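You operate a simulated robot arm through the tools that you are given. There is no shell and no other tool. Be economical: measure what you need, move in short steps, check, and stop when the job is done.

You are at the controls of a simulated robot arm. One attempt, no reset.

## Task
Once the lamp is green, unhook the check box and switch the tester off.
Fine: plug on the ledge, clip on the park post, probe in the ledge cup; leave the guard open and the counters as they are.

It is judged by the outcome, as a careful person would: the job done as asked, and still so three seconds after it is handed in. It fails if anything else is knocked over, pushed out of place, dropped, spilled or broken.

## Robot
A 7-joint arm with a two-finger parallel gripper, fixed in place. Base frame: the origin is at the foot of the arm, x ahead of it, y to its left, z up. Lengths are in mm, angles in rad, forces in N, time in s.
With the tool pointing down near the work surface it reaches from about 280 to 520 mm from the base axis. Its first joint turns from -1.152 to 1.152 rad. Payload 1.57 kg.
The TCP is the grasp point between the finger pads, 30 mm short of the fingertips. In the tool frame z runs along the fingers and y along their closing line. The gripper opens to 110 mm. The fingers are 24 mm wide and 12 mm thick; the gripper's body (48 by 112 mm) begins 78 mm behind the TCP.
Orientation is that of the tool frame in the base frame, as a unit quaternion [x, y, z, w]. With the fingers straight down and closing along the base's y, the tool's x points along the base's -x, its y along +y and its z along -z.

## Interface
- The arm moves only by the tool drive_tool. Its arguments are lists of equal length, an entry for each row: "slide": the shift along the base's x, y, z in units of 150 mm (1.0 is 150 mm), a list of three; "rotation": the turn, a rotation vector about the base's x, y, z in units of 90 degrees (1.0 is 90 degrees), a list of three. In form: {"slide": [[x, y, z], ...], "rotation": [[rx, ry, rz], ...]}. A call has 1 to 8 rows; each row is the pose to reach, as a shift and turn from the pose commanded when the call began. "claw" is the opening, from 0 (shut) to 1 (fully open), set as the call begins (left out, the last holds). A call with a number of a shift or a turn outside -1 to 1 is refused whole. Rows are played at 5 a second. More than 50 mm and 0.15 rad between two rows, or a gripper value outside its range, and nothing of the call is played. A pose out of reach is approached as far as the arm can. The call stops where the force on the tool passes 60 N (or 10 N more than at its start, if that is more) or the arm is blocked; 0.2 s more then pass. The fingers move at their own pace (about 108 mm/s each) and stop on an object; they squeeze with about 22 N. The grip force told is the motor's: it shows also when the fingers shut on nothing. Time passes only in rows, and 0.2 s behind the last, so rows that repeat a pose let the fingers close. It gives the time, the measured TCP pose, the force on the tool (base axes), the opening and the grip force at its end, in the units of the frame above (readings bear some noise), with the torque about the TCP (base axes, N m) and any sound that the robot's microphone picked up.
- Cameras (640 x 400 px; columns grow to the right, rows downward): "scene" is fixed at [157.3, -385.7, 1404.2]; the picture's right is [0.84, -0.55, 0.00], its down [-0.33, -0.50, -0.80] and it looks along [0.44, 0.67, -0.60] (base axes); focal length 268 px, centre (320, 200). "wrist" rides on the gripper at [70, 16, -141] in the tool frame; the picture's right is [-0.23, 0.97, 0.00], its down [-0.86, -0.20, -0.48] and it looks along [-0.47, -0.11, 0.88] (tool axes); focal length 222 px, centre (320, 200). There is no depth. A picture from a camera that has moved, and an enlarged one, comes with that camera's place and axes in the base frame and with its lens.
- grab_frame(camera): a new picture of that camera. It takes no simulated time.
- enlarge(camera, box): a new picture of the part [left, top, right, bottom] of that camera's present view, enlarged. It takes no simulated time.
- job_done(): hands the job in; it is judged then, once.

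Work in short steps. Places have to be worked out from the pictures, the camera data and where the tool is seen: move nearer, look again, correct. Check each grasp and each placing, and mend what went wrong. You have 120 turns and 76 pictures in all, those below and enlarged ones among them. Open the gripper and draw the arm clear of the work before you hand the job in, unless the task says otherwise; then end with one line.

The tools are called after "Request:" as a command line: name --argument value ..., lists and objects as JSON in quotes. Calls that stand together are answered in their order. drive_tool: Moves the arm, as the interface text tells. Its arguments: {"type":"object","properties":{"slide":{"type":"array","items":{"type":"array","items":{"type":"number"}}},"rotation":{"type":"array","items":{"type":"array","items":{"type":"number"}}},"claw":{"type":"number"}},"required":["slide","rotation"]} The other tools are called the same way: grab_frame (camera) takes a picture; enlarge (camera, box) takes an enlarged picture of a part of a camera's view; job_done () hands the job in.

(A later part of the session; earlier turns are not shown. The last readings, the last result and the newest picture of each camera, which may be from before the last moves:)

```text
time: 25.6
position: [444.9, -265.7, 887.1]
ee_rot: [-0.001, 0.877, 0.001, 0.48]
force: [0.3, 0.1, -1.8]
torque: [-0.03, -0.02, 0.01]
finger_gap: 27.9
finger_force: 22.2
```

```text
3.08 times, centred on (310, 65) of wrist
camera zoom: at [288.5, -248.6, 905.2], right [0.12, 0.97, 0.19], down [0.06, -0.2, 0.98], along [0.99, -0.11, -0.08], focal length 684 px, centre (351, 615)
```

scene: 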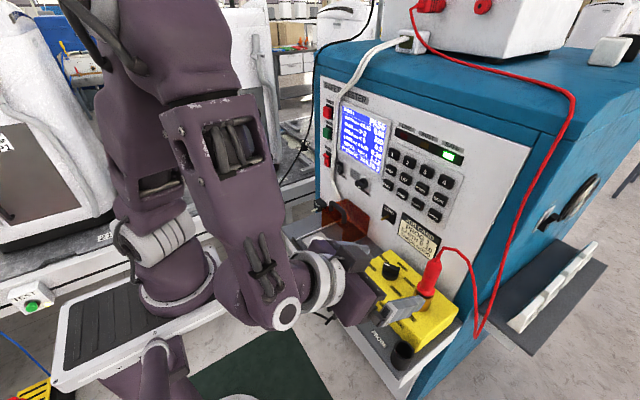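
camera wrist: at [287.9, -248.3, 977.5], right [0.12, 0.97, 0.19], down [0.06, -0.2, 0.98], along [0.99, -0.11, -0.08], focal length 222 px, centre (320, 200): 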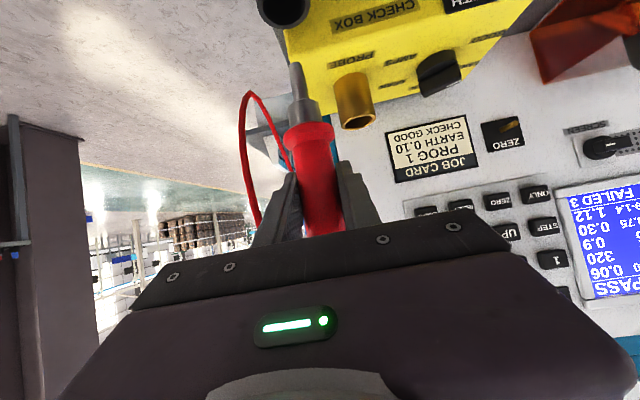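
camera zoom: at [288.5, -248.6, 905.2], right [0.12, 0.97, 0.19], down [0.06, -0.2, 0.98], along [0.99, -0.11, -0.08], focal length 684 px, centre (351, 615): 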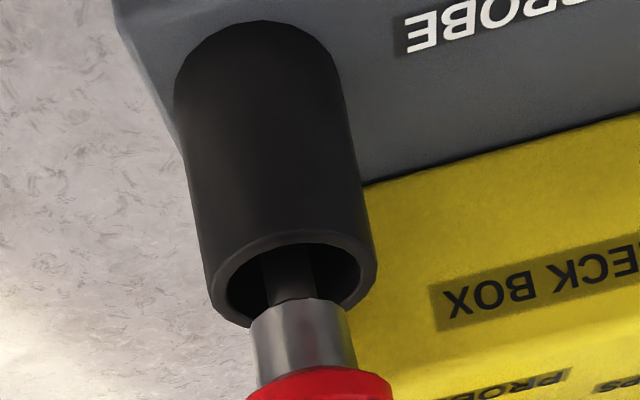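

The tip is inside the cup and centred. I'll continue lowering slowly until it seats.

Request:
drive_tool --slide '[[0, 0, -0.04], [0, 0, -0.08], [0, 0, -0.12]]' --rotation '[[0, 0, 0], [0, 0, 0], [0, 0, 0]]'

Request:
enlarge --camera "wrist" --box '[220, 0, 400, 130]'

```text
time: 26.4
position: [444.2, -266.0, 869.4]
ee_rot: [0.0, 0.878, 0.0, 0.479]
force: [1.2, 0.0, -1.5]
torque: [-0.01, 0.03, -0.01]
finger_gap: 28.0
finger_force: 21.8
```

```text
3.08 times, centred on (310, 65) of wrist
camera zoom: at [288.5, -248.3, 887.2], right [0.12, 0.97, 0.19], down [0.06, -0.2, 0.98], along [0.99, -0.11, -0.08], focal length 684 px, centre (351, 615)
```

zoom: 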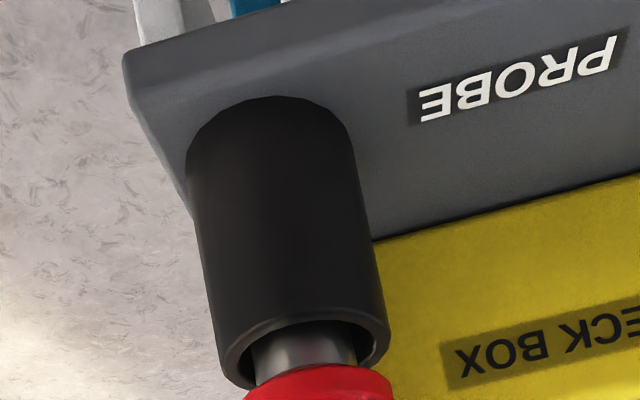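

The sleeve has entered the cup and the collar is nearing the rim. A few more millimetres.

Request:
drive_tool --slide '[[0, 0, -0.02], [0, 0, -0.04], [0, 0, -0.06], [0, 0, -0.08]]' --rotation '[[0, 0, 0], [0, 0, 0], [0, 0, 0], [0, 0, 0]]'

```text
time: 27.4
position: [446.0, -264.8, 858.5]
ee_rot: [0.0, 0.877, -0.001, 0.481]
force: [1.0, -1.1, 17.5]
torque: [-0.33, -0.15, -0.15]
finger_gap: 28.0
finger_force: 21.9
```

Contact at about 17 N: it's seated with the collar on the rim. I'll release and back away along the tool axis.

Request:
drive_tool --slide '[[0, 0, 0.01], [0, 0, 0.01], [0, 0, 0.01]]' --rotation '[[0, 0, 0], [0, 0, 0], [0, 0, 0]]' --claw 0.6

Request:
drive_tool --slide '[[-0.14, 0, 0.09], [-0.35, 0, 0.22], [-0.5, 0, 0.45], [-0.5, 0, 0.75], [-0.5, 0, 1.0]]' --rotation '[[0, 0, 0], [0, 0, 0], [0, 0, 0], [0, 0, 0], [0, 0, 0]]'

Request:
enlarge --camera "scene" --box '[260, 200, 520, 390]'

Request:
grab_frame --camera "wrist"

```text
time: 28.2
position: [444.6, -265.4, 858.3]
ee_rot: [0.0, 0.878, 0.0, 0.479]
force: [0.4, 0.6, -0.3]
torque: [-0.02, 0.01, -0.01]
finger_gap: 66.1
finger_force: 0.0
```

```text
time: 29.4
position: [370.7, -265.2, 1009.4]
ee_rot: [0.001, 0.877, 0.0, 0.48]
force: [0.6, -0.8, -0.9]
torque: [-0.01, -0.02, -0.03]
finger_gap: 66.0
finger_force: 0.1
```

```text
2.11 times, centred on (390, 295) of scene
camera zoom: at [157.3, -385.7, 1404.2], right [0.84, -0.55, 0.0], down [-0.33, -0.5, -0.8], along [0.44, 0.67, -0.6], focal length 563 px, centre (173, 0)
```

zoom: 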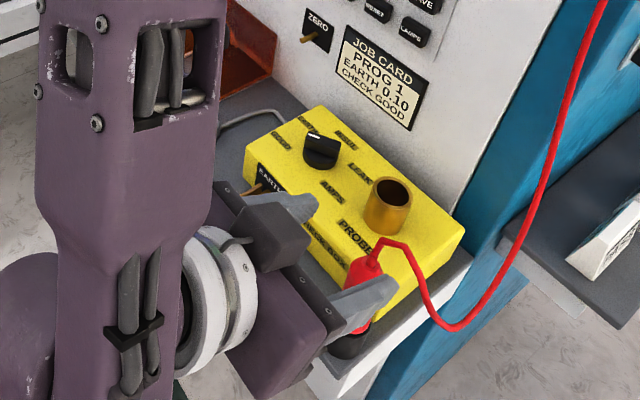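

```text
29 pictures are left
camera wrist: at [213.6, -248.5, 1027.0], right [0.12, 0.97, 0.19], down [0.06, -0.2, 0.98], along [0.99, -0.11, -0.08], focal length 222 px, centre (320, 200)
```

wrist: 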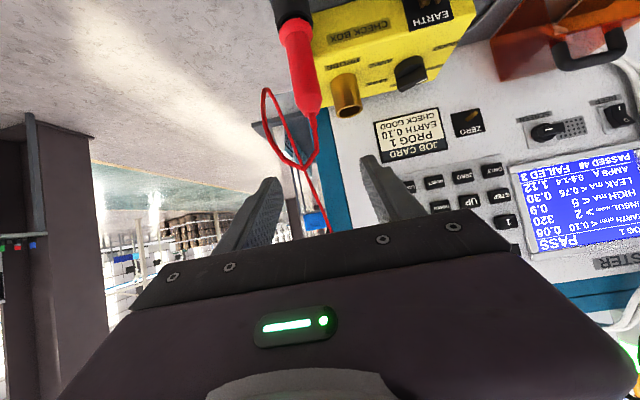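

The probe stands in the cup. Next the clip: its pivot is near (436,−104,810), with handles running in −x to x≈368, spread in y. I'll ease the tilt to 0.7 rad and move to a view behind it.

Request:
drive_tool --slide '[[-0.1, 0.2, 0], [-0.2, 0.45, 0], [-0.3, 0.7, -0.1], [-0.3, 0.95, -0.3], [-0.3, 1.0, -0.5]]' --rotation '[[0, 0.05, 0], [0, 0.1, 0], [0, 0.15, 0], [0, 0.19, 0], [0, 0.19, 0]]'

Request:
grab_frame --camera "wrist"

Request:
enlarge --camera "scene" --box '[260, 240, 440, 370]'

```text
time: 30.6
position: [347.8, -168.7, 935.4]
ee_rot: [0.0, 0.939, 0.001, 0.344]
force: [-0.2, 0.7, -0.3]
torque: [-0.03, -0.03, 0.02]
finger_gap: 65.9
finger_force: 0.1
out of reach, approached as far as the arm can: row 3, 4, 5
```

```text
28 pictures are left
camera wrist: at [203.8, -152.8, 999.3], right [0.17, 0.97, 0.15], down [0.34, -0.2, 0.92], along [0.92, -0.11, -0.37], focal length 222 px, centre (320, 200)
```

wrist: 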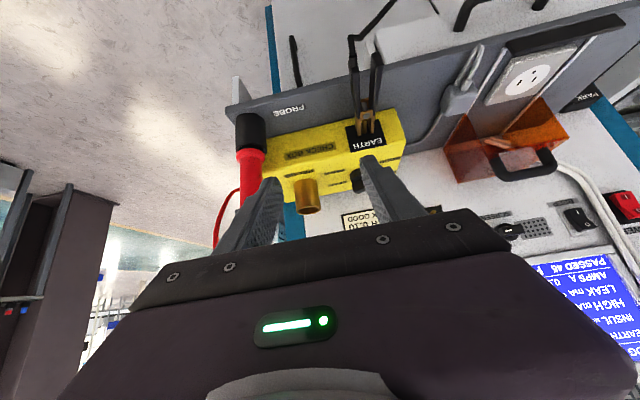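

```text
3.08 times, centred on (350, 305) of scene
camera zoom: at [157.4, -385.6, 1404.2], right [0.84, -0.54, 0.0], down [-0.33, -0.5, -0.8], along [0.44, 0.67, -0.6], focal length 823 px, centre (228, -123)
```

zoom: 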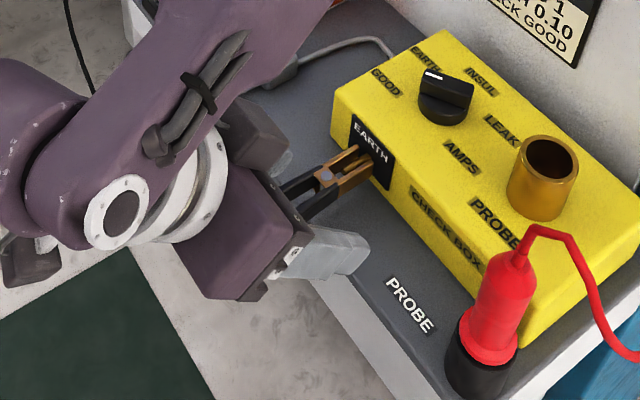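

The tilt limits how near I can get, so the wrist must stay farther out. I'll enlarge the present wrist view to refine the clip geometry.

Request:
enlarge --camera "wrist" --box '[300, 20, 440, 160]'

Request:
enlarge --camera "scene" --box '[300, 185, 350, 225]'

```text
2.86 times, centred on (370, 90) of wrist
camera zoom: at [203.8, -152.8, 999.3], right [0.17, 0.97, 0.15], down [0.34, -0.2, 0.92], along [0.92, -0.11, -0.37], focal length 635 px, centre (177, 514)
```

zoom: 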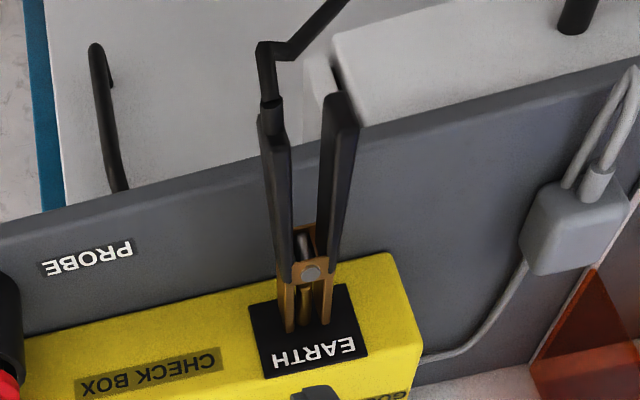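

```text
10.00 times, centred on (325, 205) of scene
camera zoom: at [157.4, -385.6, 1404.2], right [0.84, -0.54, 0.0], down [-0.33, -0.5, -0.8], along [0.44, 0.67, -0.6], focal length 2675 px, centre (270, 150)
```

zoom: 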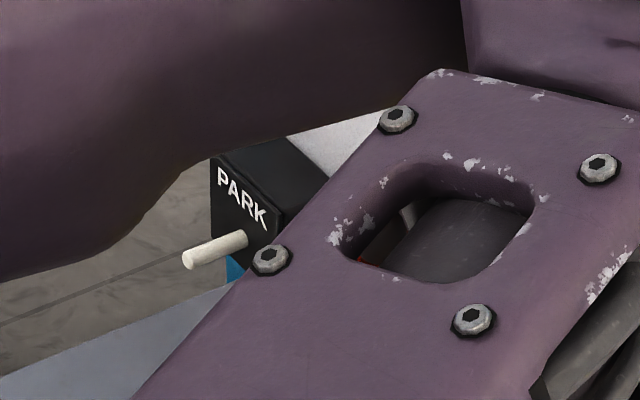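

The clip pivot refines to (436,−104,806), with handle tails at x≈360 centred on y≈−106. I'll reduce the tilt to about 0.45 rad and shift forward to return to a reachable pose.

Request:
drive_tool --slide '[[0.15, 0, 0], [0.3, 0, 0], [0.3, 0, 0]]' --rotation '[[0, 0.08, 0], [0, 0.159, 0], [0, 0.159, 0]]'

```text
time: 31.4
position: [394.7, -170.2, 935.7]
ee_rot: [0.0, 0.975, 0.0, 0.224]
force: [1.2, -0.8, -0.2]
torque: [0.03, 0.03, 0.0]
finger_gap: 66.0
finger_force: 0.0
```

Now I'll move above the clip handles at (382,−105.5,870) and look.

Request:
drive_tool --slide '[[-0.04, 0.22, 0], [-0.085, 0.431, -0.1], [-0.085, 0.431, -0.3], [-0.085, 0.431, -0.438]]' --rotation '[[0, 0, 0], [0, 0, 0], [0, 0, 0], [0, 0, 0]]'

Request:
grab_frame --camera "wrist"

Request:
enlarge --camera "scene" --box '[260, 240, 440, 370]'

```text
time: 32.4
position: [382.1, -104.6, 867.1]
ee_rot: [0.0, 0.974, 0.001, 0.225]
force: [-0.6, -0.3, 0.1]
torque: [-0.01, -0.01, -0.02]
finger_gap: 66.2
finger_force: 0.0
```

```text
24 pictures are left
camera wrist: at [257.2, -88.5, 965.4], right [0.2, 0.97, 0.1], down [0.56, -0.2, 0.8], along [0.8, -0.11, -0.59], focal length 222 px, centre (320, 200)
```

wrist: 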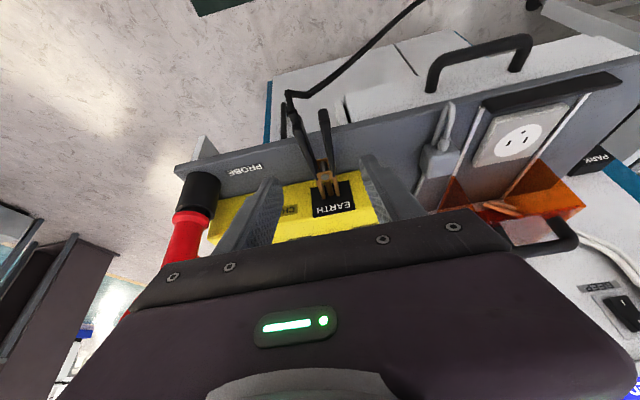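

```text
3.08 times, centred on (350, 305) of scene
camera zoom: at [157.3, -385.6, 1404.2], right [0.84, -0.55, 0.0], down [-0.33, -0.5, -0.8], along [0.44, 0.67, -0.6], focal length 823 px, centre (228, -123)
```

zoom: 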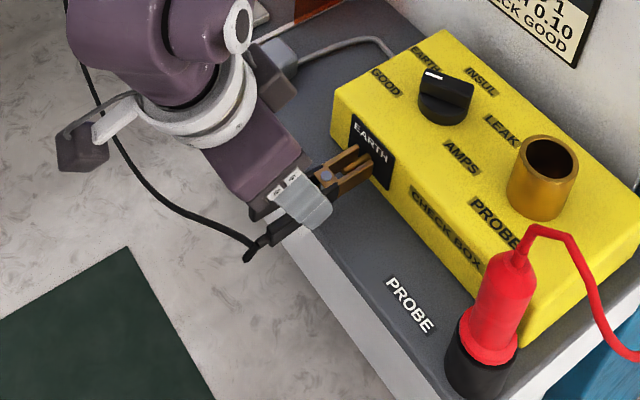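

The handles lie between the fingers, centred near y≈−104. I'll lower to z≈806 around them with the gap still open.

Request:
drive_tool --slide '[[0, 0, -0.15], [0, 0, -0.3], [0, 0, -0.41], [0, 0, -0.41]]' --rotation '[[0, 0, 0], [0, 0, 0], [0, 0, 0], [0, 0, 0]]'

Request:
enlarge --camera "wrist" --box '[230, 60, 430, 250]'

Request:
enlarge --camera "scene" --box '[290, 260, 400, 345]'

```text
time: 33.4
position: [381.6, -106.6, 807.5]
ee_rot: [0.0, 0.974, 0.0, 0.225]
force: [-0.3, -0.1, -0.5]
torque: [-0.03, -0.02, 0.0]
finger_gap: 66.0
finger_force: 0.0
```

```text
2.11 times, centred on (330, 155) of wrist
camera zoom: at [257.3, -88.6, 905.4], right [0.2, 0.97, 0.1], down [0.56, -0.2, 0.8], along [0.8, -0.11, -0.59], focal length 468 px, centre (299, 295)
```

zoom: 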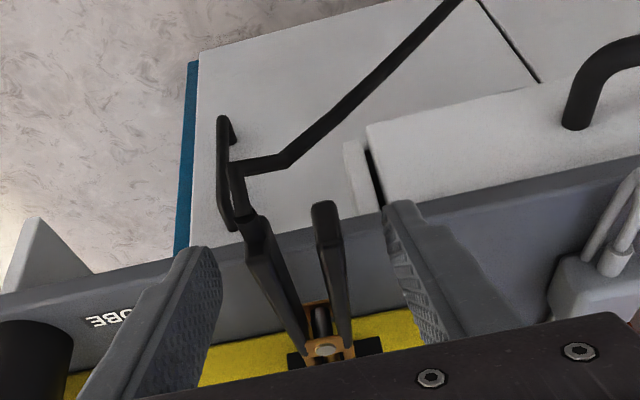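

```text
4.71 times, centred on (345, 302) of scene
camera zoom: at [157.3, -385.7, 1404.2], right [0.84, -0.55, 0.0], down [-0.33, -0.5, -0.8], along [0.44, 0.67, -0.6], focal length 1259 px, centre (202, -282)
```

zoom: 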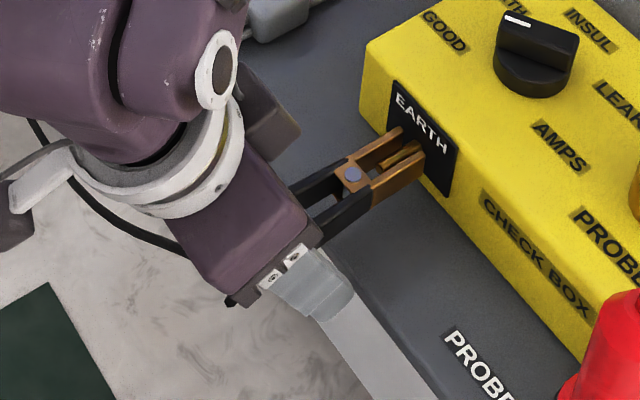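

The handles are between the pads. I'll lower 5 mm more and close to squeeze them.

Request:
drive_tool --slide '[[0, 0.007, -0.035], [0, 0.007, -0.035]]' --rotation '[[0, 0, 0], [0, 0, 0]]'

Request:
drive_tool --slide '[[0, 0, 0], [0, 0, 0], [0, 0, 0], [0, 0, 0]]' --rotation '[[0, 0, 0], [0, 0, 0], [0, 0, 0], [0, 0, 0]]' --claw 0

Request:
enlarge --camera "scene" --box '[290, 260, 400, 345]'

Request:
enlarge --camera "wrist" --box '[230, 60, 430, 250]'

```text
time: 34.0
position: [381.4, -105.9, 801.6]
ee_rot: [0.0, 0.975, -0.001, 0.224]
force: [-0.2, 0.1, 0.8]
torque: [0.02, 0.04, 0.0]
finger_gap: 65.9
finger_force: 0.1
```

```text
time: 35.0
position: [382.2, -104.8, 802.0]
ee_rot: [0.0, 0.975, 0.0, 0.224]
force: [-0.3, 0.0, -0.3]
torque: [0.01, 0.0, -0.02]
finger_gap: 33.2
finger_force: 21.6
```

```text
4.71 times, centred on (345, 302) of scene
camera zoom: at [157.3, -385.7, 1404.2], right [0.84, -0.55, 0.0], down [-0.33, -0.5, -0.8], along [0.44, 0.67, -0.6], focal length 1259 px, centre (202, -282)
```

zoom: 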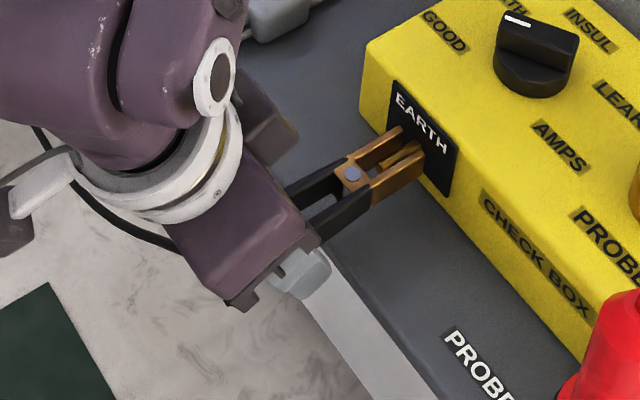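

```text
2.11 times, centred on (330, 155) of wrist
camera zoom: at [257.3, -87.3, 899.6], right [0.2, 0.97, 0.1], down [0.56, -0.2, 0.8], along [0.8, -0.11, -0.59], focal length 468 px, centre (299, 295)
```

zoom: 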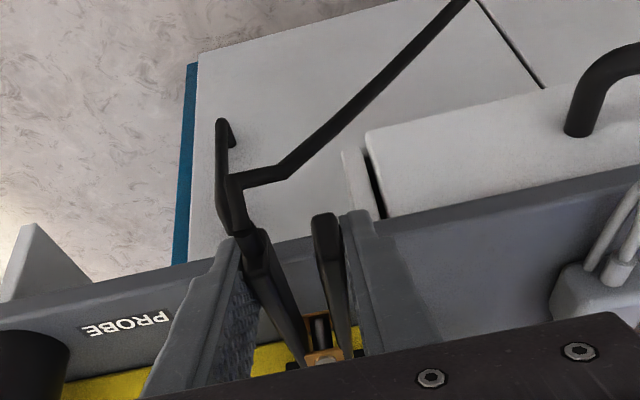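

The handles are gripped at a 33 mm gap. I'll pull back in −x in small steps and watch the box.

Request:
drive_tool --slide '[[-0.04, 0, 0], [-0.08, 0, 0], [-0.13, 0, 0], [-0.19, 0, 0], [-0.25, 0, 0]]' --rotation '[[0, 0, 0], [0, 0, 0], [0, 0, 0], [0, 0, 0], [0, 0, 0]]'

Request:
enlarge --camera "scene" --box '[280, 250, 400, 345]'

```text
time: 36.2
position: [351.4, -104.8, 801.6]
ee_rot: [0.0, 0.975, 0.0, 0.224]
force: [-0.2, -0.1, 0.7]
torque: [-0.03, 0.04, 0.02]
finger_gap: 33.0
finger_force: 22.2
out of reach, approached as far as the arm can: row 5
```

```text
4.21 times, centred on (340, 298) of scene
camera zoom: at [157.3, -385.7, 1404.2], right [0.84, -0.55, 0.0], down [-0.33, -0.5, -0.8], along [0.44, 0.67, -0.6], focal length 1126 px, centre (236, -210)
```

zoom: 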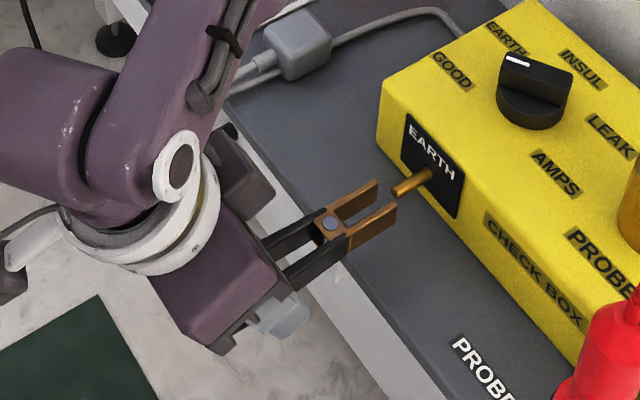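

The clip is off the terminal pin and the box hasn't moved. I'll lift the clip and carry it toward the park post, keeping above the plug.

Request:
drive_tool --slide '[[0, 0, 0.25], [0.05, 0, 0.5], [0.2, 0.1, 0.6], [0.25, 0.35, 0.6], [0.3, 0.6, 0.6], [0.3, 0.85, 0.6], [0.3, 1.0, 0.6]]' --rotation '[[0, 0, 0], [0, 0, 0], [0, 0, 0], [0, 0, 0], [0, 0, 0], [0, 0, 0], [0, 0, 0]]'

Request:
drive_tool --slide '[[0, 0.25, 0], [0, 0.5, 0], [0, 0.75, 0], [0, 1.0, 0], [0, 1.0, 0]]' --rotation '[[0, 0, 0], [0, 0, 0], [0, 0, 0], [0, 0, 0], [0, 0, 0]]'

Request:
grab_frame --camera "scene"

Request:
grab_frame --camera "wrist"

```text
time: 37.8
position: [401.1, 44.2, 892.4]
ee_rot: [0.0, 0.975, -0.001, 0.224]
force: [0.0, 0.6, -0.7]
torque: [0.0, 0.03, 0.0]
finger_gap: 33.2
finger_force: 21.6
out of reach, approached as far as the arm can: row 1, 2, 4, 5, 6
```

```text
time: 39.0
position: [481.6, 111.6, 919.4]
ee_rot: [0.0, 0.974, 0.0, 0.225]
force: [1.0, 0.2, -0.4]
torque: [-0.01, 0.03, -0.03]
finger_gap: 33.2
finger_force: 22.1
out of reach, approached as far as the arm can: row 1, 2, 3, 4, 5
```

```text
17 pictures are left
```

scene: 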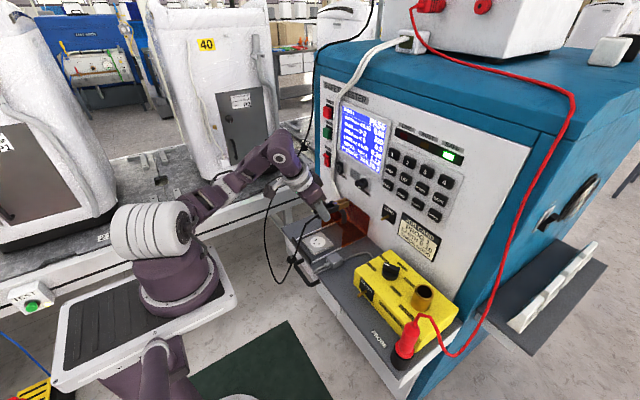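

```text
16 pictures are left
camera wrist: at [355.9, 129.0, 1016.6], right [0.2, 0.97, 0.1], down [0.56, -0.2, 0.8], along [0.8, -0.11, -0.59], focal length 222 px, centre (320, 200)
```

wrist: 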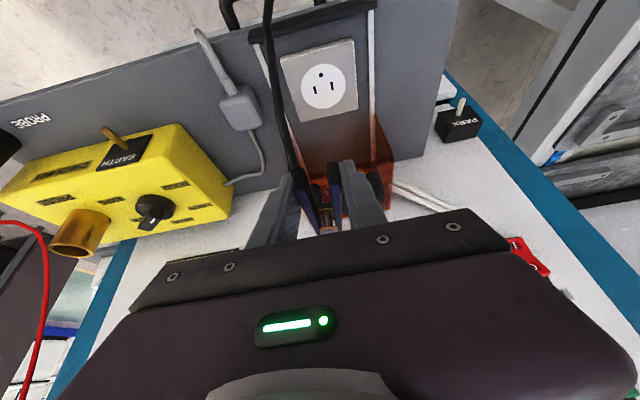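

The solver drifted into a limited arm posture: it stopped at (482,112,919) with the clip still held at a 33 mm gap and no contact force. I'll back up and rise while reducing the tilt to recover freedom.

Request:
drive_tool --slide '[[-0.05, 0, 0.2], [-0.1, 0, 0.4], [-0.15, 0, 0.6], [-0.2, 0, 0.75]]' --rotation '[[0, 0, 0], [0, 0.09, 0], [0, 0.18, 0], [0, 0.27, 0]]'

```text
time: 40.0
position: [444.6, 109.1, 1034.2]
ee_rot: [-0.001, 1.0, 0.001, 0.013]
force: [0.3, -0.4, -0.4]
torque: [0.03, 0.02, -0.01]
finger_gap: 33.4
finger_force: 21.5
```

That was reached exactly. I'll move on to y≈255 with the tool near vertical, then restore the tilt there.

Request:
drive_tool --slide '[[-0.05, 0.25, 0], [-0.1, 0.5, 0], [-0.1, 0.75, 0], [-0.1, 1.0, 0]]' --rotation '[[0, 0, 0], [0, 0, 0], [0, 0, 0], [0, 0, 0]]'

Request:
enlarge --camera "scene" --box '[80, 60, 400, 320]'

```text
time: 41.0
position: [490.6, 207.5, 1050.3]
ee_rot: [0.001, 1.0, -0.001, 0.014]
force: [-0.8, 0.1, -0.5]
torque: [0.04, 0.02, 0.04]
finger_gap: 32.9
finger_force: 21.7
out of reach, approached as far as the arm can: row 1, 2, 3, 4
```

```text
1.54 times, centred on (240, 190) of scene
camera zoom: at [157.3, -385.7, 1404.2], right [0.84, -0.55, 0.0], down [-0.33, -0.5, -0.8], along [0.44, 0.67, -0.6], focal length 412 px, centre (443, 215)
```

zoom: 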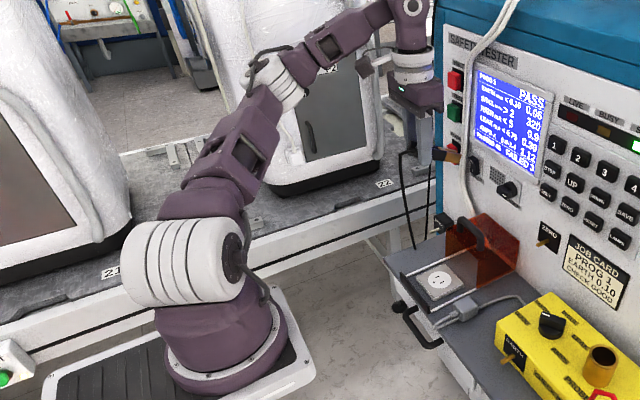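

The elbow has swung left, so joint 1 is probably near its limit. Being more extended should relieve that, so I'll try going outward in y at the same x while lowering a little.

Request:
drive_tool --slide '[[0, 0.1, -0.1], [0, 0.2, -0.2], [0, 0.3, -0.3], [0, 0.4, -0.4]]' --rotation '[[0, 0, 0], [0, 0, 0], [0, 0, 0], [0, 0, 0]]'

Request:
grab_frame --camera "wrist"

```text
time: 42.0
position: [507.4, 263.1, 990.6]
ee_rot: [-0.001, 1.0, 0.0, 0.014]
force: [-0.7, -0.4, 0.3]
torque: [0.01, -0.01, -0.01]
finger_gap: 33.0
finger_force: 22.0
out of reach, approached as far as the arm can: row 1, 2, 3, 4
```

```text
14 pictures are left
camera wrist: at [433.0, 281.6, 1129.8], right [0.23, 0.97, 0.01], down [0.84, -0.2, 0.5], along [0.49, -0.11, -0.86], focal length 222 px, centre (320, 200)
```

wrist: 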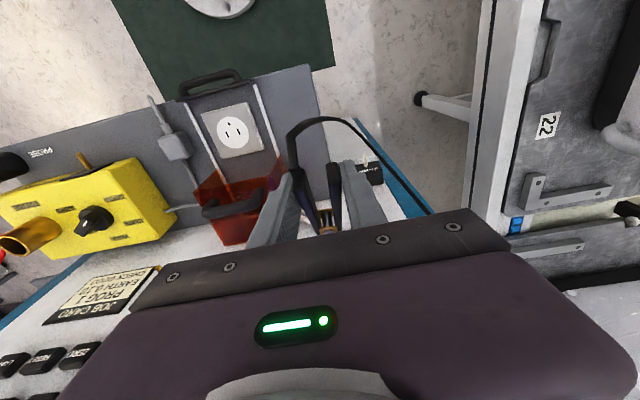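

Progress: at (507,263,991). Combining this view with the scene ray puts the park post tip at about (587,330,725), left of the ledge and below its top. I'll move to a standoff in front of it, restoring the 0.45 rad tilt so the clip is level.

Request:
drive_tool --slide '[[0, 0.1, -0.15], [0, 0.2, -0.3], [-0.1, 0.3, -0.45], [-0.2, 0.4, -0.6], [-0.28, 0.445, -0.75], [-0.28, 0.445, -0.9]]' --rotation '[[0, 0, 0], [0, -0.07, 0], [0, -0.14, 0], [0, -0.2, 0], [0, -0.27, 0], [0, -0.27, 0]]'

Request:
grab_frame --camera "wrist"

Request:
grab_frame --camera "scene"

```text
time: 43.4
position: [567.4, 341.1, 881.8]
ee_rot: [0.0, 0.975, -0.001, 0.222]
force: [-13.9, -2.8, 2.2]
torque: [-0.06, -0.09, -0.19]
finger_gap: 30.7
finger_force: 21.8
out of reach, approached as far as the arm can: row 2, 3, 4, 5, 6
```

```text
13 pictures are left
camera wrist: at [443.7, 357.8, 979.5], right [0.21, 0.97, 0.1], down [0.56, -0.2, 0.8], along [0.8, -0.11, -0.59], focal length 222 px, centre (320, 200)
```

wrist: 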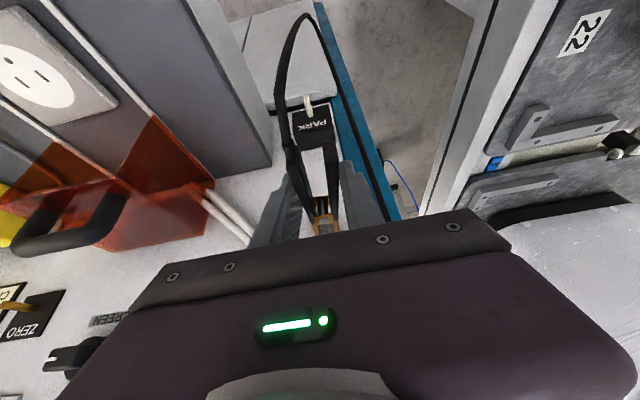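

```text
12 pictures are left
```

scene: 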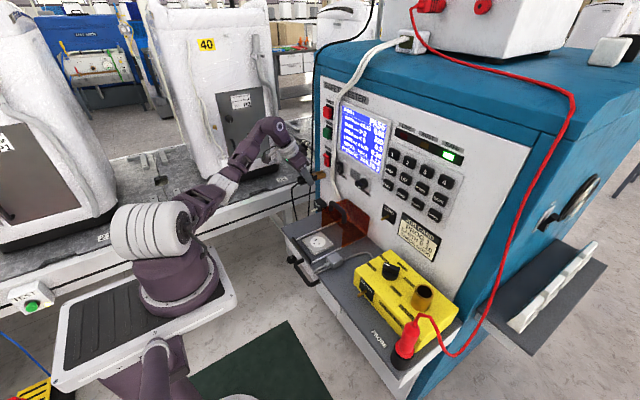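

There is a −14 N force in x: the arm was pushed outward until the clip tip met the panel face near (660,341,880). I'll back off right away along the path it came by.

Request:
drive_tool --slide '[[-0.12, -0.05, 0.1], [-0.2, -0.2, 0.3], [-0.3, -0.36, 0.52], [-0.4, -0.52, 0.727]]' --rotation '[[0, 0, 0], [0, 0.09, 0], [0, 0.18, 0], [0, 0.27, 0]]'

Request:
enlarge --camera "scene" --box '[80, 40, 400, 320]'

```text
time: 44.4
position: [505.3, 261.3, 994.3]
ee_rot: [-0.001, 1.0, 0.0, 0.013]
force: [-0.4, 0.1, -0.5]
torque: [-0.01, 0.02, 0.01]
finger_gap: 29.9
finger_force: 22.2
out of reach, approached as far as the arm can: row 1, 3
```

```text
1.43 times, centred on (240, 180) of scene
camera zoom: at [157.3, -385.6, 1404.2], right [0.84, -0.54, 0.0], down [-0.33, -0.5, -0.8], along [0.44, 0.67, -0.6], focal length 382 px, centre (434, 229)
```

zoom: 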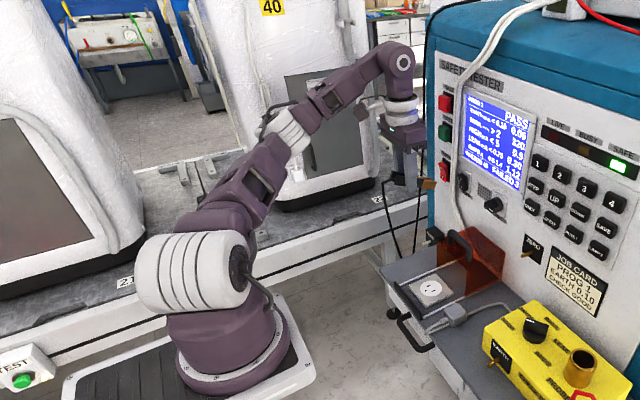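

Clear again with the clip held (gap 30, so it slid slightly in the grip). I'll test which constraint binds by commanding an inward move with a small yaw of the tool.

Request:
drive_tool --slide '[[0, 0, 0], [-0.1, 0, 0], [-0.2, 0, 0], [-0.3, 0, 0]]' --rotation '[[0, 0, 0.09], [0, 0, 0.18], [0, 0, 0.25], [0, 0, 0.25]]'

```text
time: 45.4
position: [505.3, 255.5, 993.5]
ee_rot: [-0.196, 0.981, 0.003, 0.013]
force: [0.4, -0.6, 0.1]
torque: [0.0, 0.0, 0.0]
finger_gap: 30.2
finger_force: 21.8
out of reach, approached as far as the arm can: row 2, 3, 4
```

Yaw doesn't help, so the binding joint isn't the last one. I'll undo the yaw and instead lean the tool so the wrist shifts toward −y.

Request:
drive_tool --slide '[[0, 0, 0], [0, 0, 0], [0, 0, 0]]' --rotation '[[0, 0, -0.09], [0, 0, -0.18], [0, 0, -0.25]]'

Request:
drive_tool --slide '[[0, 0, 0], [-0.05, 0, 0], [-0.1, 0, 0], [-0.2, 0, 0], [-0.3, 0, 0]]' --rotation '[[0.09, 0, 0], [0.18, 0, 0], [0.25, 0, 0], [0.25, 0, 0], [0.25, 0, 0]]'

```text
time: 46.2
position: [504.0, 254.9, 993.3]
ee_rot: [0.0, 1.0, 0.001, 0.013]
force: [0.0, 0.4, -0.4]
torque: [-0.01, -0.02, -0.02]
finger_gap: 30.2
finger_force: 22.0
```

```text
time: 47.4
position: [496.6, 254.1, 993.9]
ee_rot: [0.003, 0.981, 0.195, 0.014]
force: [0.2, 0.5, -0.5]
torque: [-0.01, 0.03, 0.01]
finger_gap: 30.1
finger_force: 22.0
out of reach, approached as far as the arm can: row 3, 4, 5
```

The drum orientation in the scene view shows joint 1 is near its +66° limit with the elbow swung out. I'll undo the lean and go back toward −y, where I can unwind it.

Request:
drive_tool --slide '[[0, -0.1, 0.1], [-0.05, -0.3, 0.2], [-0.15, -0.5, 0.27], [-0.25, -0.75, 0.27], [-0.35, -1.0, 0.27]]' --rotation '[[-0.09, 0, 0], [-0.18, 0, 0], [-0.25, 0, 0], [-0.25, 0, 0], [-0.25, 0, 0]]'

Request:
drive_tool --slide '[[-0.08, -0.25, 0], [-0.16, -0.5, 0], [-0.24, -0.75, 0], [-0.3, -1.0, 0]]' --rotation '[[0, 0, 0], [0, 0, 0], [0, 0, 0], [0, 0, 0]]'

```text
time: 48.6
position: [444.9, 102.6, 1034.0]
ee_rot: [-0.001, 1.0, 0.0, 0.014]
force: [0.3, 0.0, -1.0]
torque: [0.01, 0.01, 0.03]
finger_gap: 30.2
finger_force: 22.1
```

```text
time: 49.6
position: [399.0, -46.7, 1032.6]
ee_rot: [-0.001, 1.0, 0.0, 0.015]
force: [-0.3, 0.8, -0.2]
torque: [-0.01, 0.03, -0.01]
finger_gap: 30.1
finger_force: 21.9
```

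Joint 1 can be eased by sweeping −y while extended (joint 1 does the work) and sweeping back +y while retracted (shared with other joints). I'll do the extended sweep first, high above everything.

Request:
drive_tool --slide '[[0.3, 0, 0], [0.6, 0, 0], [0.85, 0, 0], [0.82, -0.25, 0], [0.75, -0.5, 0], [0.68, -0.75, 0], [0.6, -0.95, 0]]' --rotation '[[0, 0, 0], [0, 0, 0], [0, 0, 0], [0, 0, 0], [0, 0, 0], [0, 0, 0], [0, 0, 0]]'

Request:
drive_tool --slide '[[-0.25, 0.1, 0.05], [-0.5, 0.2, 0.1], [-0.75, 0.3, 0.15], [-1.0, 0.4, 0.2]]' --rotation '[[0, 0, 0], [0, 0, 0], [0, 0, 0], [0, 0, 0]]'

```text
time: 51.2
position: [491.2, -187.5, 1031.9]
ee_rot: [-0.001, 1.0, 0.0, 0.015]
force: [0.5, 1.1, -1.3]
torque: [0.02, 0.01, 0.0]
finger_gap: 30.2
finger_force: 22.1
```

```text
time: 52.2
position: [339.3, -128.9, 1061.4]
ee_rot: [-0.001, 1.0, 0.001, 0.014]
force: [-0.5, 0.3, -1.2]
torque: [-0.04, -0.03, 0.0]
finger_gap: 30.2
finger_force: 21.7
```

Both were reached without complaint. Now the retracted sweep toward +y.

Request:
drive_tool --slide '[[-0.05, 0.25, 0.1], [-0.1, 0.5, 0.2], [-0.1, 0.75, 0.3], [-0.1, 1.0, 0.3]]' --rotation '[[0, 0, 0], [0, 0, 0], [0, 0, 0], [0, 0, 0]]'

Request:
drive_tool --slide '[[0, 0.25, 0], [0, 0.5, 0], [0, 0.75, 0], [0, 1.0, 0]]' --rotation '[[0, 0, 0], [0, 0, 0], [0, 0, 0], [0, 0, 0]]'

Request:
enlarge --camera "scene" --box '[80, 0, 400, 320]'

```text
time: 53.2
position: [325.3, 18.1, 1107.9]
ee_rot: [0.0, 1.0, 0.001, 0.014]
force: [-0.4, 0.9, -0.1]
torque: [-0.03, 0.0, 0.01]
finger_gap: 30.2
finger_force: 21.9
```

```text
time: 54.2
position: [324.2, 167.8, 1110.2]
ee_rot: [-0.001, 1.0, 0.0, 0.014]
force: [-0.2, -0.1, -1.1]
torque: [-0.01, 0.0, 0.02]
finger_gap: 30.2
finger_force: 22.0
```

```text
1.25 times, centred on (240, 160) of scene
camera zoom: at [157.3, -385.7, 1404.2], right [0.84, -0.55, 0.0], down [-0.33, -0.5, -0.8], along [0.44, 0.67, -0.6], focal length 334 px, centre (420, 250)
```

zoom: 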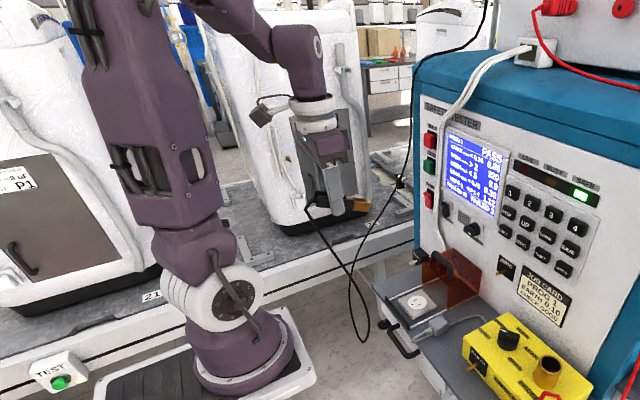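

The posture is restored (elbow up) and all rows were reached. I'll move to a standoff before the park post at about (440,330,900), then restore the tilt.

Request:
drive_tool --slide '[[0.1, 0.25, 0], [0.25, 0.5, -0.1], [0.4, 0.75, -0.25], [0.55, 1.0, -0.4], [0.7, 1.08, -0.6], [0.77, 1.08, -0.8]]' --rotation '[[0, 0, 0], [0, 0, 0], [0, 0, 0], [0, 0, 0], [0, 0, 0], [0, 0, 0]]'

```text
refused: 1.08 is not a number from -1 to 1
```

Request:
drive_tool --slide '[[0.1, 0.25, 0], [0.25, 0.5, -0.1], [0.4, 0.75, -0.25], [0.55, 0.95, -0.4], [0.7, 1.0, -0.6], [0.77, 1.0, -0.8]]' --rotation '[[0, 0, 0], [0, 0, 0], [0, 0, 0], [0, 0, 0], [0, 0, 0], [0, 0, 0]]'

Request:
drive_tool --slide '[[0, 0.03, -0.1], [0, 0.06, -0.2], [0, 0.08, -0.3], [0, 0.08, -0.4]]' --rotation '[[0, -0.07, 0], [0, -0.14, 0], [0, -0.21, 0], [0, -0.27, 0]]'

Request:
grab_frame --camera "wrist"

```text
time: 55.6
position: [440.6, 320.0, 990.1]
ee_rot: [0.0, 1.0, 0.0, 0.015]
force: [1.1, 0.9, -0.1]
torque: [0.01, 0.01, 0.0]
finger_gap: 30.0
finger_force: 22.0
```

```text
time: 56.6
position: [439.2, 332.5, 928.3]
ee_rot: [0.0, 0.975, 0.0, 0.224]
force: [0.4, 1.0, -1.1]
torque: [0.0, 0.03, -0.01]
finger_gap: 30.4
finger_force: 22.0
```

```text
9 pictures are left
camera wrist: at [314.9, 349.4, 1024.3], right [0.2, 0.97, 0.1], down [0.56, -0.2, 0.8], along [0.8, -0.11, -0.59], focal length 222 px, centre (320, 200)
```

wrist: 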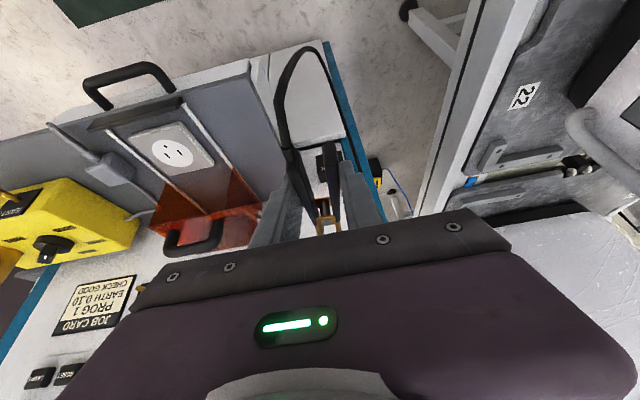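

All reached. The post lies ahead at y≈336. I'll lower to the post's level at z≈729, still about 20 mm short of it, and check with both cameras.

Request:
drive_tool --slide '[[0.05, 0, -0.25], [0.1, 0.01, -0.5], [0.15, 0.02, -0.75], [0.2, 0.02, -1.0]]' --rotation '[[0, 0, 0], [0, 0, 0], [0, 0, 0], [0, 0, 0]]'

Request:
drive_tool --slide '[[0, 0, -0.1], [0.03, 0, -0.22], [0.07, 0, -0.33]]' --rotation '[[0, 0, 0], [0, 0, 0], [0, 0, 0]]'

Request:
enlarge --camera "scene" --box '[285, 175, 355, 225]'

Request:
enlarge --camera "wrist" --box '[240, 80, 400, 240]'

```text
time: 57.6
position: [471.9, 335.7, 776.7]
ee_rot: [0.001, 0.974, 0.0, 0.225]
force: [0.8, 1.0, -1.5]
torque: [-0.02, 0.0, -0.01]
finger_gap: 30.3
finger_force: 22.1
```

```text
time: 58.4
position: [482.1, 335.7, 727.5]
ee_rot: [0.0, 0.975, 0.0, 0.224]
force: [-0.2, -0.1, -0.3]
torque: [-0.03, -0.02, 0.03]
finger_gap: 30.5
finger_force: 22.1
```

```text
8.00 times, centred on (320, 200) of scene
camera zoom: at [157.3, -385.7, 1404.2], right [0.84, -0.55, 0.0], down [-0.33, -0.5, -0.8], along [0.44, 0.67, -0.6], focal length 2140 px, centre (320, 200)
```

zoom: 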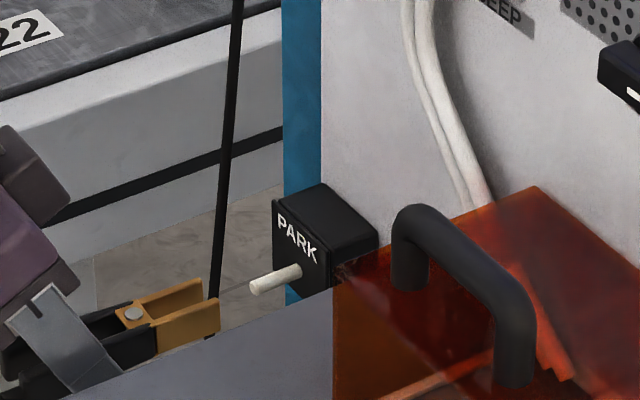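

```text
2.50 times, centred on (320, 160) of wrist
camera zoom: at [355.9, 353.3, 824.9], right [0.2, 0.97, 0.1], down [0.56, -0.2, 0.8], along [0.8, -0.11, -0.59], focal length 555 px, centre (320, 300)
```

zoom: 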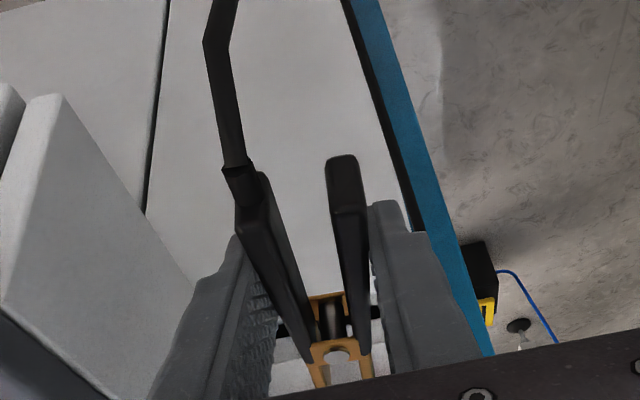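

Scene view: the post line and the jaw centreline agree (post tip about (591,336.5,717), jaw mid z≈716, y≈335.7). I'll advance 22 mm so the jaws just reach the post tip, then check.

Request:
drive_tool --slide '[[0.05, 0, 0], [0.1, 0, 0], [0.15, 0, 0]]' --rotation '[[0, 0, 0], [0, 0, 0], [0, 0, 0]]'

Request:
enlarge --camera "scene" --box '[297, 190, 332, 215]'

```text
time: 59.2
position: [504.5, 335.4, 728.4]
ee_rot: [0.0, 0.975, 0.0, 0.224]
force: [-0.4, 0.5, -0.2]
torque: [-0.02, 0.02, -0.01]
finger_gap: 30.3
finger_force: 22.3
```

```text
16.00 times, centred on (314, 202) of scene
camera zoom: at [157.3, -385.7, 1404.2], right [0.84, -0.55, 0.0], down [-0.33, -0.5, -0.8], along [0.44, 0.67, -0.6], focal length 4280 px, centre (408, 160)
```

zoom: 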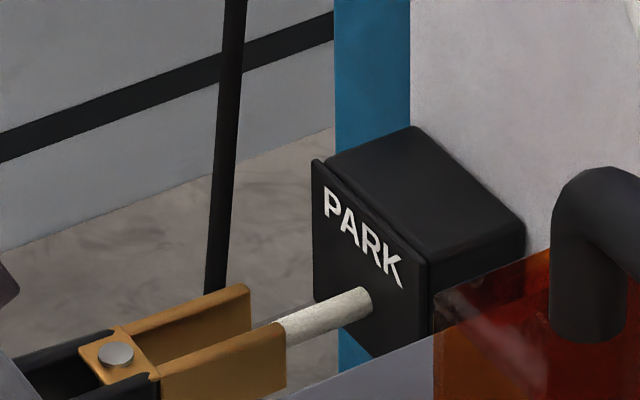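

The post is lined up between the open jaws. I'll advance about 21 mm to seat them over it, watching the force.

Request:
drive_tool --slide '[[0.04, 0, 0], [0.08, 0, 0], [0.115, 0, 0], [0.14, 0, 0]]' --rotation '[[0, 0, 0], [0, 0, 0], [0, 0, 0], [0, 0, 0]]'

Request:
enlarge --camera "scene" --box '[297, 190, 332, 215]'

```text
time: 60.2
position: [525.4, 336.1, 727.0]
ee_rot: [-0.001, 0.975, 0.0, 0.224]
force: [0.3, -0.6, -0.2]
torque: [-0.01, 0.01, 0.03]
finger_gap: 30.2
finger_force: 22.5
```

```text
16.00 times, centred on (314, 202) of scene
camera zoom: at [157.3, -385.7, 1404.2], right [0.84, -0.55, 0.0], down [-0.33, -0.5, -0.8], along [0.44, 0.67, -0.6], focal length 4280 px, centre (408, 160)
```

zoom: 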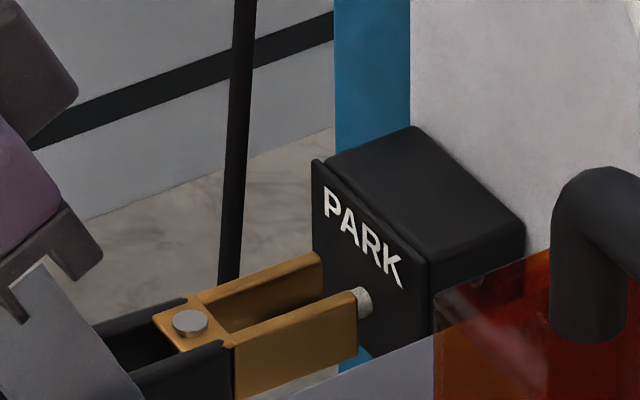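

The jaws now enclose the post almost up to the plate. I'll release and check that the clip holds.

Request:
drive_tool --slide '[[0, 0, 0], [0, 0, 0], [0, 0, 0]]' --rotation '[[0, 0, 0], [0, 0, 0], [0, 0, 0]]' --claw 0.5

Request:
enlarge --camera "scene" --box '[290, 185, 334, 219]'

```text
time: 61.0
position: [525.5, 336.3, 728.4]
ee_rot: [0.0, 0.975, -0.001, 0.224]
force: [-0.2, -0.7, 0.1]
torque: [0.01, -0.01, -0.01]
finger_gap: 55.2
finger_force: 0.2
```

```text
11.76 times, centred on (312, 202) of scene
camera zoom: at [157.3, -385.7, 1404.2], right [0.84, -0.55, 0.0], down [-0.33, -0.5, -0.8], along [0.44, 0.67, -0.6], focal length 3147 px, centre (414, 176)
```

zoom: 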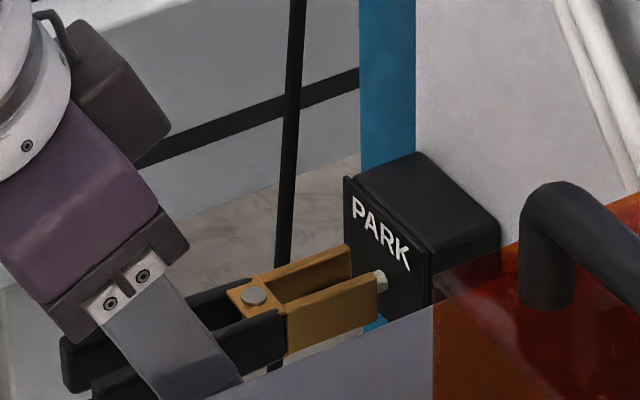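

The clip stays on the post by itself. I'll withdraw along the tool axis and then rise.

Request:
drive_tool --slide '[[-0.07, 0, 0.15], [-0.15, 0, 0.3], [-0.28, 0, 0.58], [-0.4, 0, 0.85], [-0.45, 0, 1.0]]' --rotation '[[0, 0, 0], [0, 0, 0], [0, 0, 0], [0, 0, 0], [0, 0, 0]]'

Request:
drive_tool --slide '[[0, -0.02, 0.1], [0, -0.05, 0.2], [0, -0.1, 0.3], [0, -0.13, 0.4], [0, -0.13, 0.45], [0, -0.13, 0.45]]' --rotation '[[0, -0.09, 0], [0, -0.18, 0], [0, -0.27, 0], [0, -0.36, 0], [0, -0.45, 0], [0, -0.54, 0]]' --claw 1

Request:
grab_frame --camera "wrist"

```text
time: 62.2
position: [457.0, 336.1, 878.7]
ee_rot: [0.0, 0.975, 0.0, 0.224]
force: [0.2, 0.2, -0.4]
torque: [0.0, -0.02, 0.0]
finger_gap: 55.2
finger_force: 0.0
```

```text
time: 63.6
position: [457.5, 316.2, 946.8]
ee_rot: [-0.001, 0.796, 0.002, 0.606]
force: [0.4, -0.1, -0.4]
torque: [-0.01, -0.01, 0.05]
finger_gap: 110.0
finger_force: 0.1
```

```text
3 pictures are left
camera wrist: at [302.1, 333.0, 916.7], right [0.06, 0.97, 0.22], down [-0.23, -0.2, 0.95], along [0.97, -0.11, 0.22], focal length 222 px, centre (320, 200)
```

wrist: 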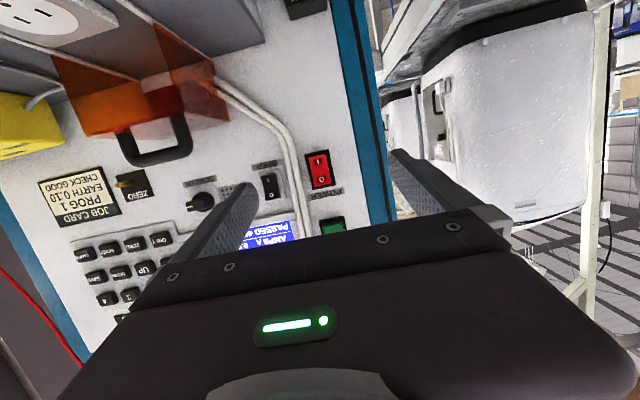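

This view (inverted) shows the POWER rocker clearly: the "I" end is at z≈930, the "O" end at z≈959, y≈305. The green TEST button is above it at z>1015. I'll shut the fingers, make the tool horizontal and come up to about 25 mm before the O end.

Request:
drive_tool --slide '[[0, -0.03, 0.03], [0, -0.068, 0.088], [0.2, -0.068, 0.088], [0.4, -0.068, 0.088], [0.6, -0.068, 0.088], [0.83, -0.068, 0.088]]' --rotation '[[0, -0.085, 0], [0, -0.171, 0], [0, -0.171, 0], [0, -0.171, 0], [0, -0.171, 0], [0, -0.171, 0]]' --claw 0

Request:
enlarge --camera "scene" --box '[290, 90, 380, 190]'

```text
time: 65.0
position: [582.6, 305.5, 959.4]
ee_rot: [0.0, 0.708, 0.001, 0.706]
force: [0.0, -0.3, -0.7]
torque: [-0.01, -0.05, 0.01]
finger_gap: 0.0
finger_force: 21.0
out of reach, approached as far as the arm can: row 1, 2, 3
```

```text
4.00 times, centred on (335, 140) of scene
camera zoom: at [157.3, -385.7, 1404.2], right [0.84, -0.54, 0.0], down [-0.33, -0.5, -0.8], along [0.44, 0.67, -0.6], focal length 1070 px, centre (260, 440)
```

zoom: 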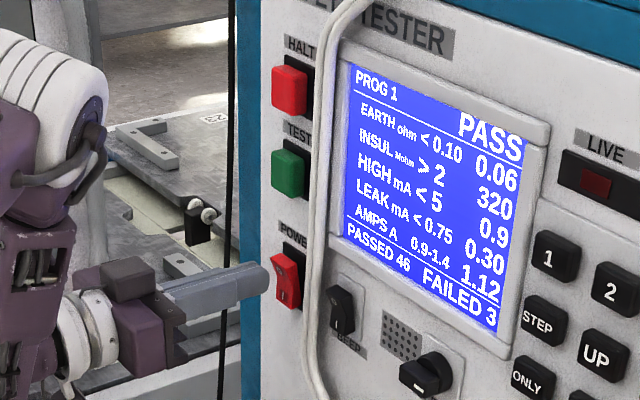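

The tip is level with the rocker's upper (O) half, about 25 mm away, and well below TEST. I'll push in gently.

Request:
drive_tool --slide '[[0.06, 0, 0], [0.12, 0, 0], [0.15, 0, 0], [0.17, 0, 0]]' --rotation '[[0, 0, 0], [0, 0, 0], [0, 0, 0], [0, 0, 0]]'

```text
time: 65.7
position: [598.4, 306.3, 957.6]
ee_rot: [-0.001, 0.707, -0.001, 0.707]
force: [-37.4, -13.9, 13.2]
torque: [-0.21, -0.02, -0.46]
finger_gap: 0.0
finger_force: 21.4
stopped in row 3: the force on the tool passed its limit at 76 N (the readings are from after the stop); the commanded pose is now the measured one
```

Firm contact at tip x≈628. I'll back off and check whether the switch turned and the display went dark.

Request:
drive_tool --slide '[[-0.1, 0, 0], [-0.3, 0, 0], [-0.5, 0, 0], [-0.7, 0, 0]]' --rotation '[[0, 0, 0], [0, 0, 0], [0, 0, 0], [0, 0, 0]]'

Request:
enlarge --camera "scene" --box '[280, 90, 480, 240]'

```text
time: 66.7
position: [505.0, 317.3, 959.8]
ee_rot: [-0.001, 0.708, -0.001, 0.706]
force: [0.5, -0.7, 1.2]
torque: [0.0, 0.01, 0.0]
finger_gap: 0.0
finger_force: 21.9
out of reach, approached as far as the arm can: row 4
```

```text
2.67 times, centred on (380, 165) of scene
camera zoom: at [157.3, -385.7, 1404.2], right [0.84, -0.55, 0.0], down [-0.33, -0.5, -0.8], along [0.44, 0.67, -0.6], focal length 713 px, centre (160, 293)
```

zoom: 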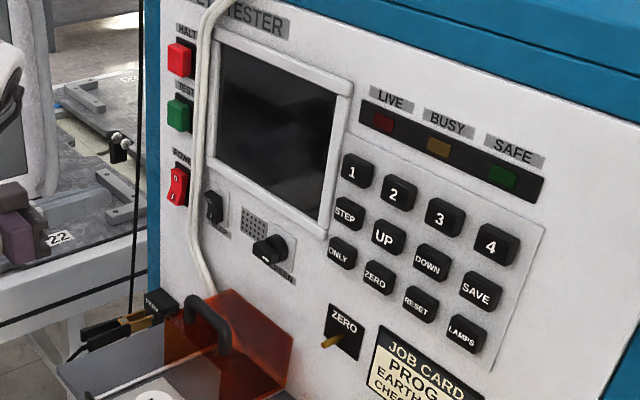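

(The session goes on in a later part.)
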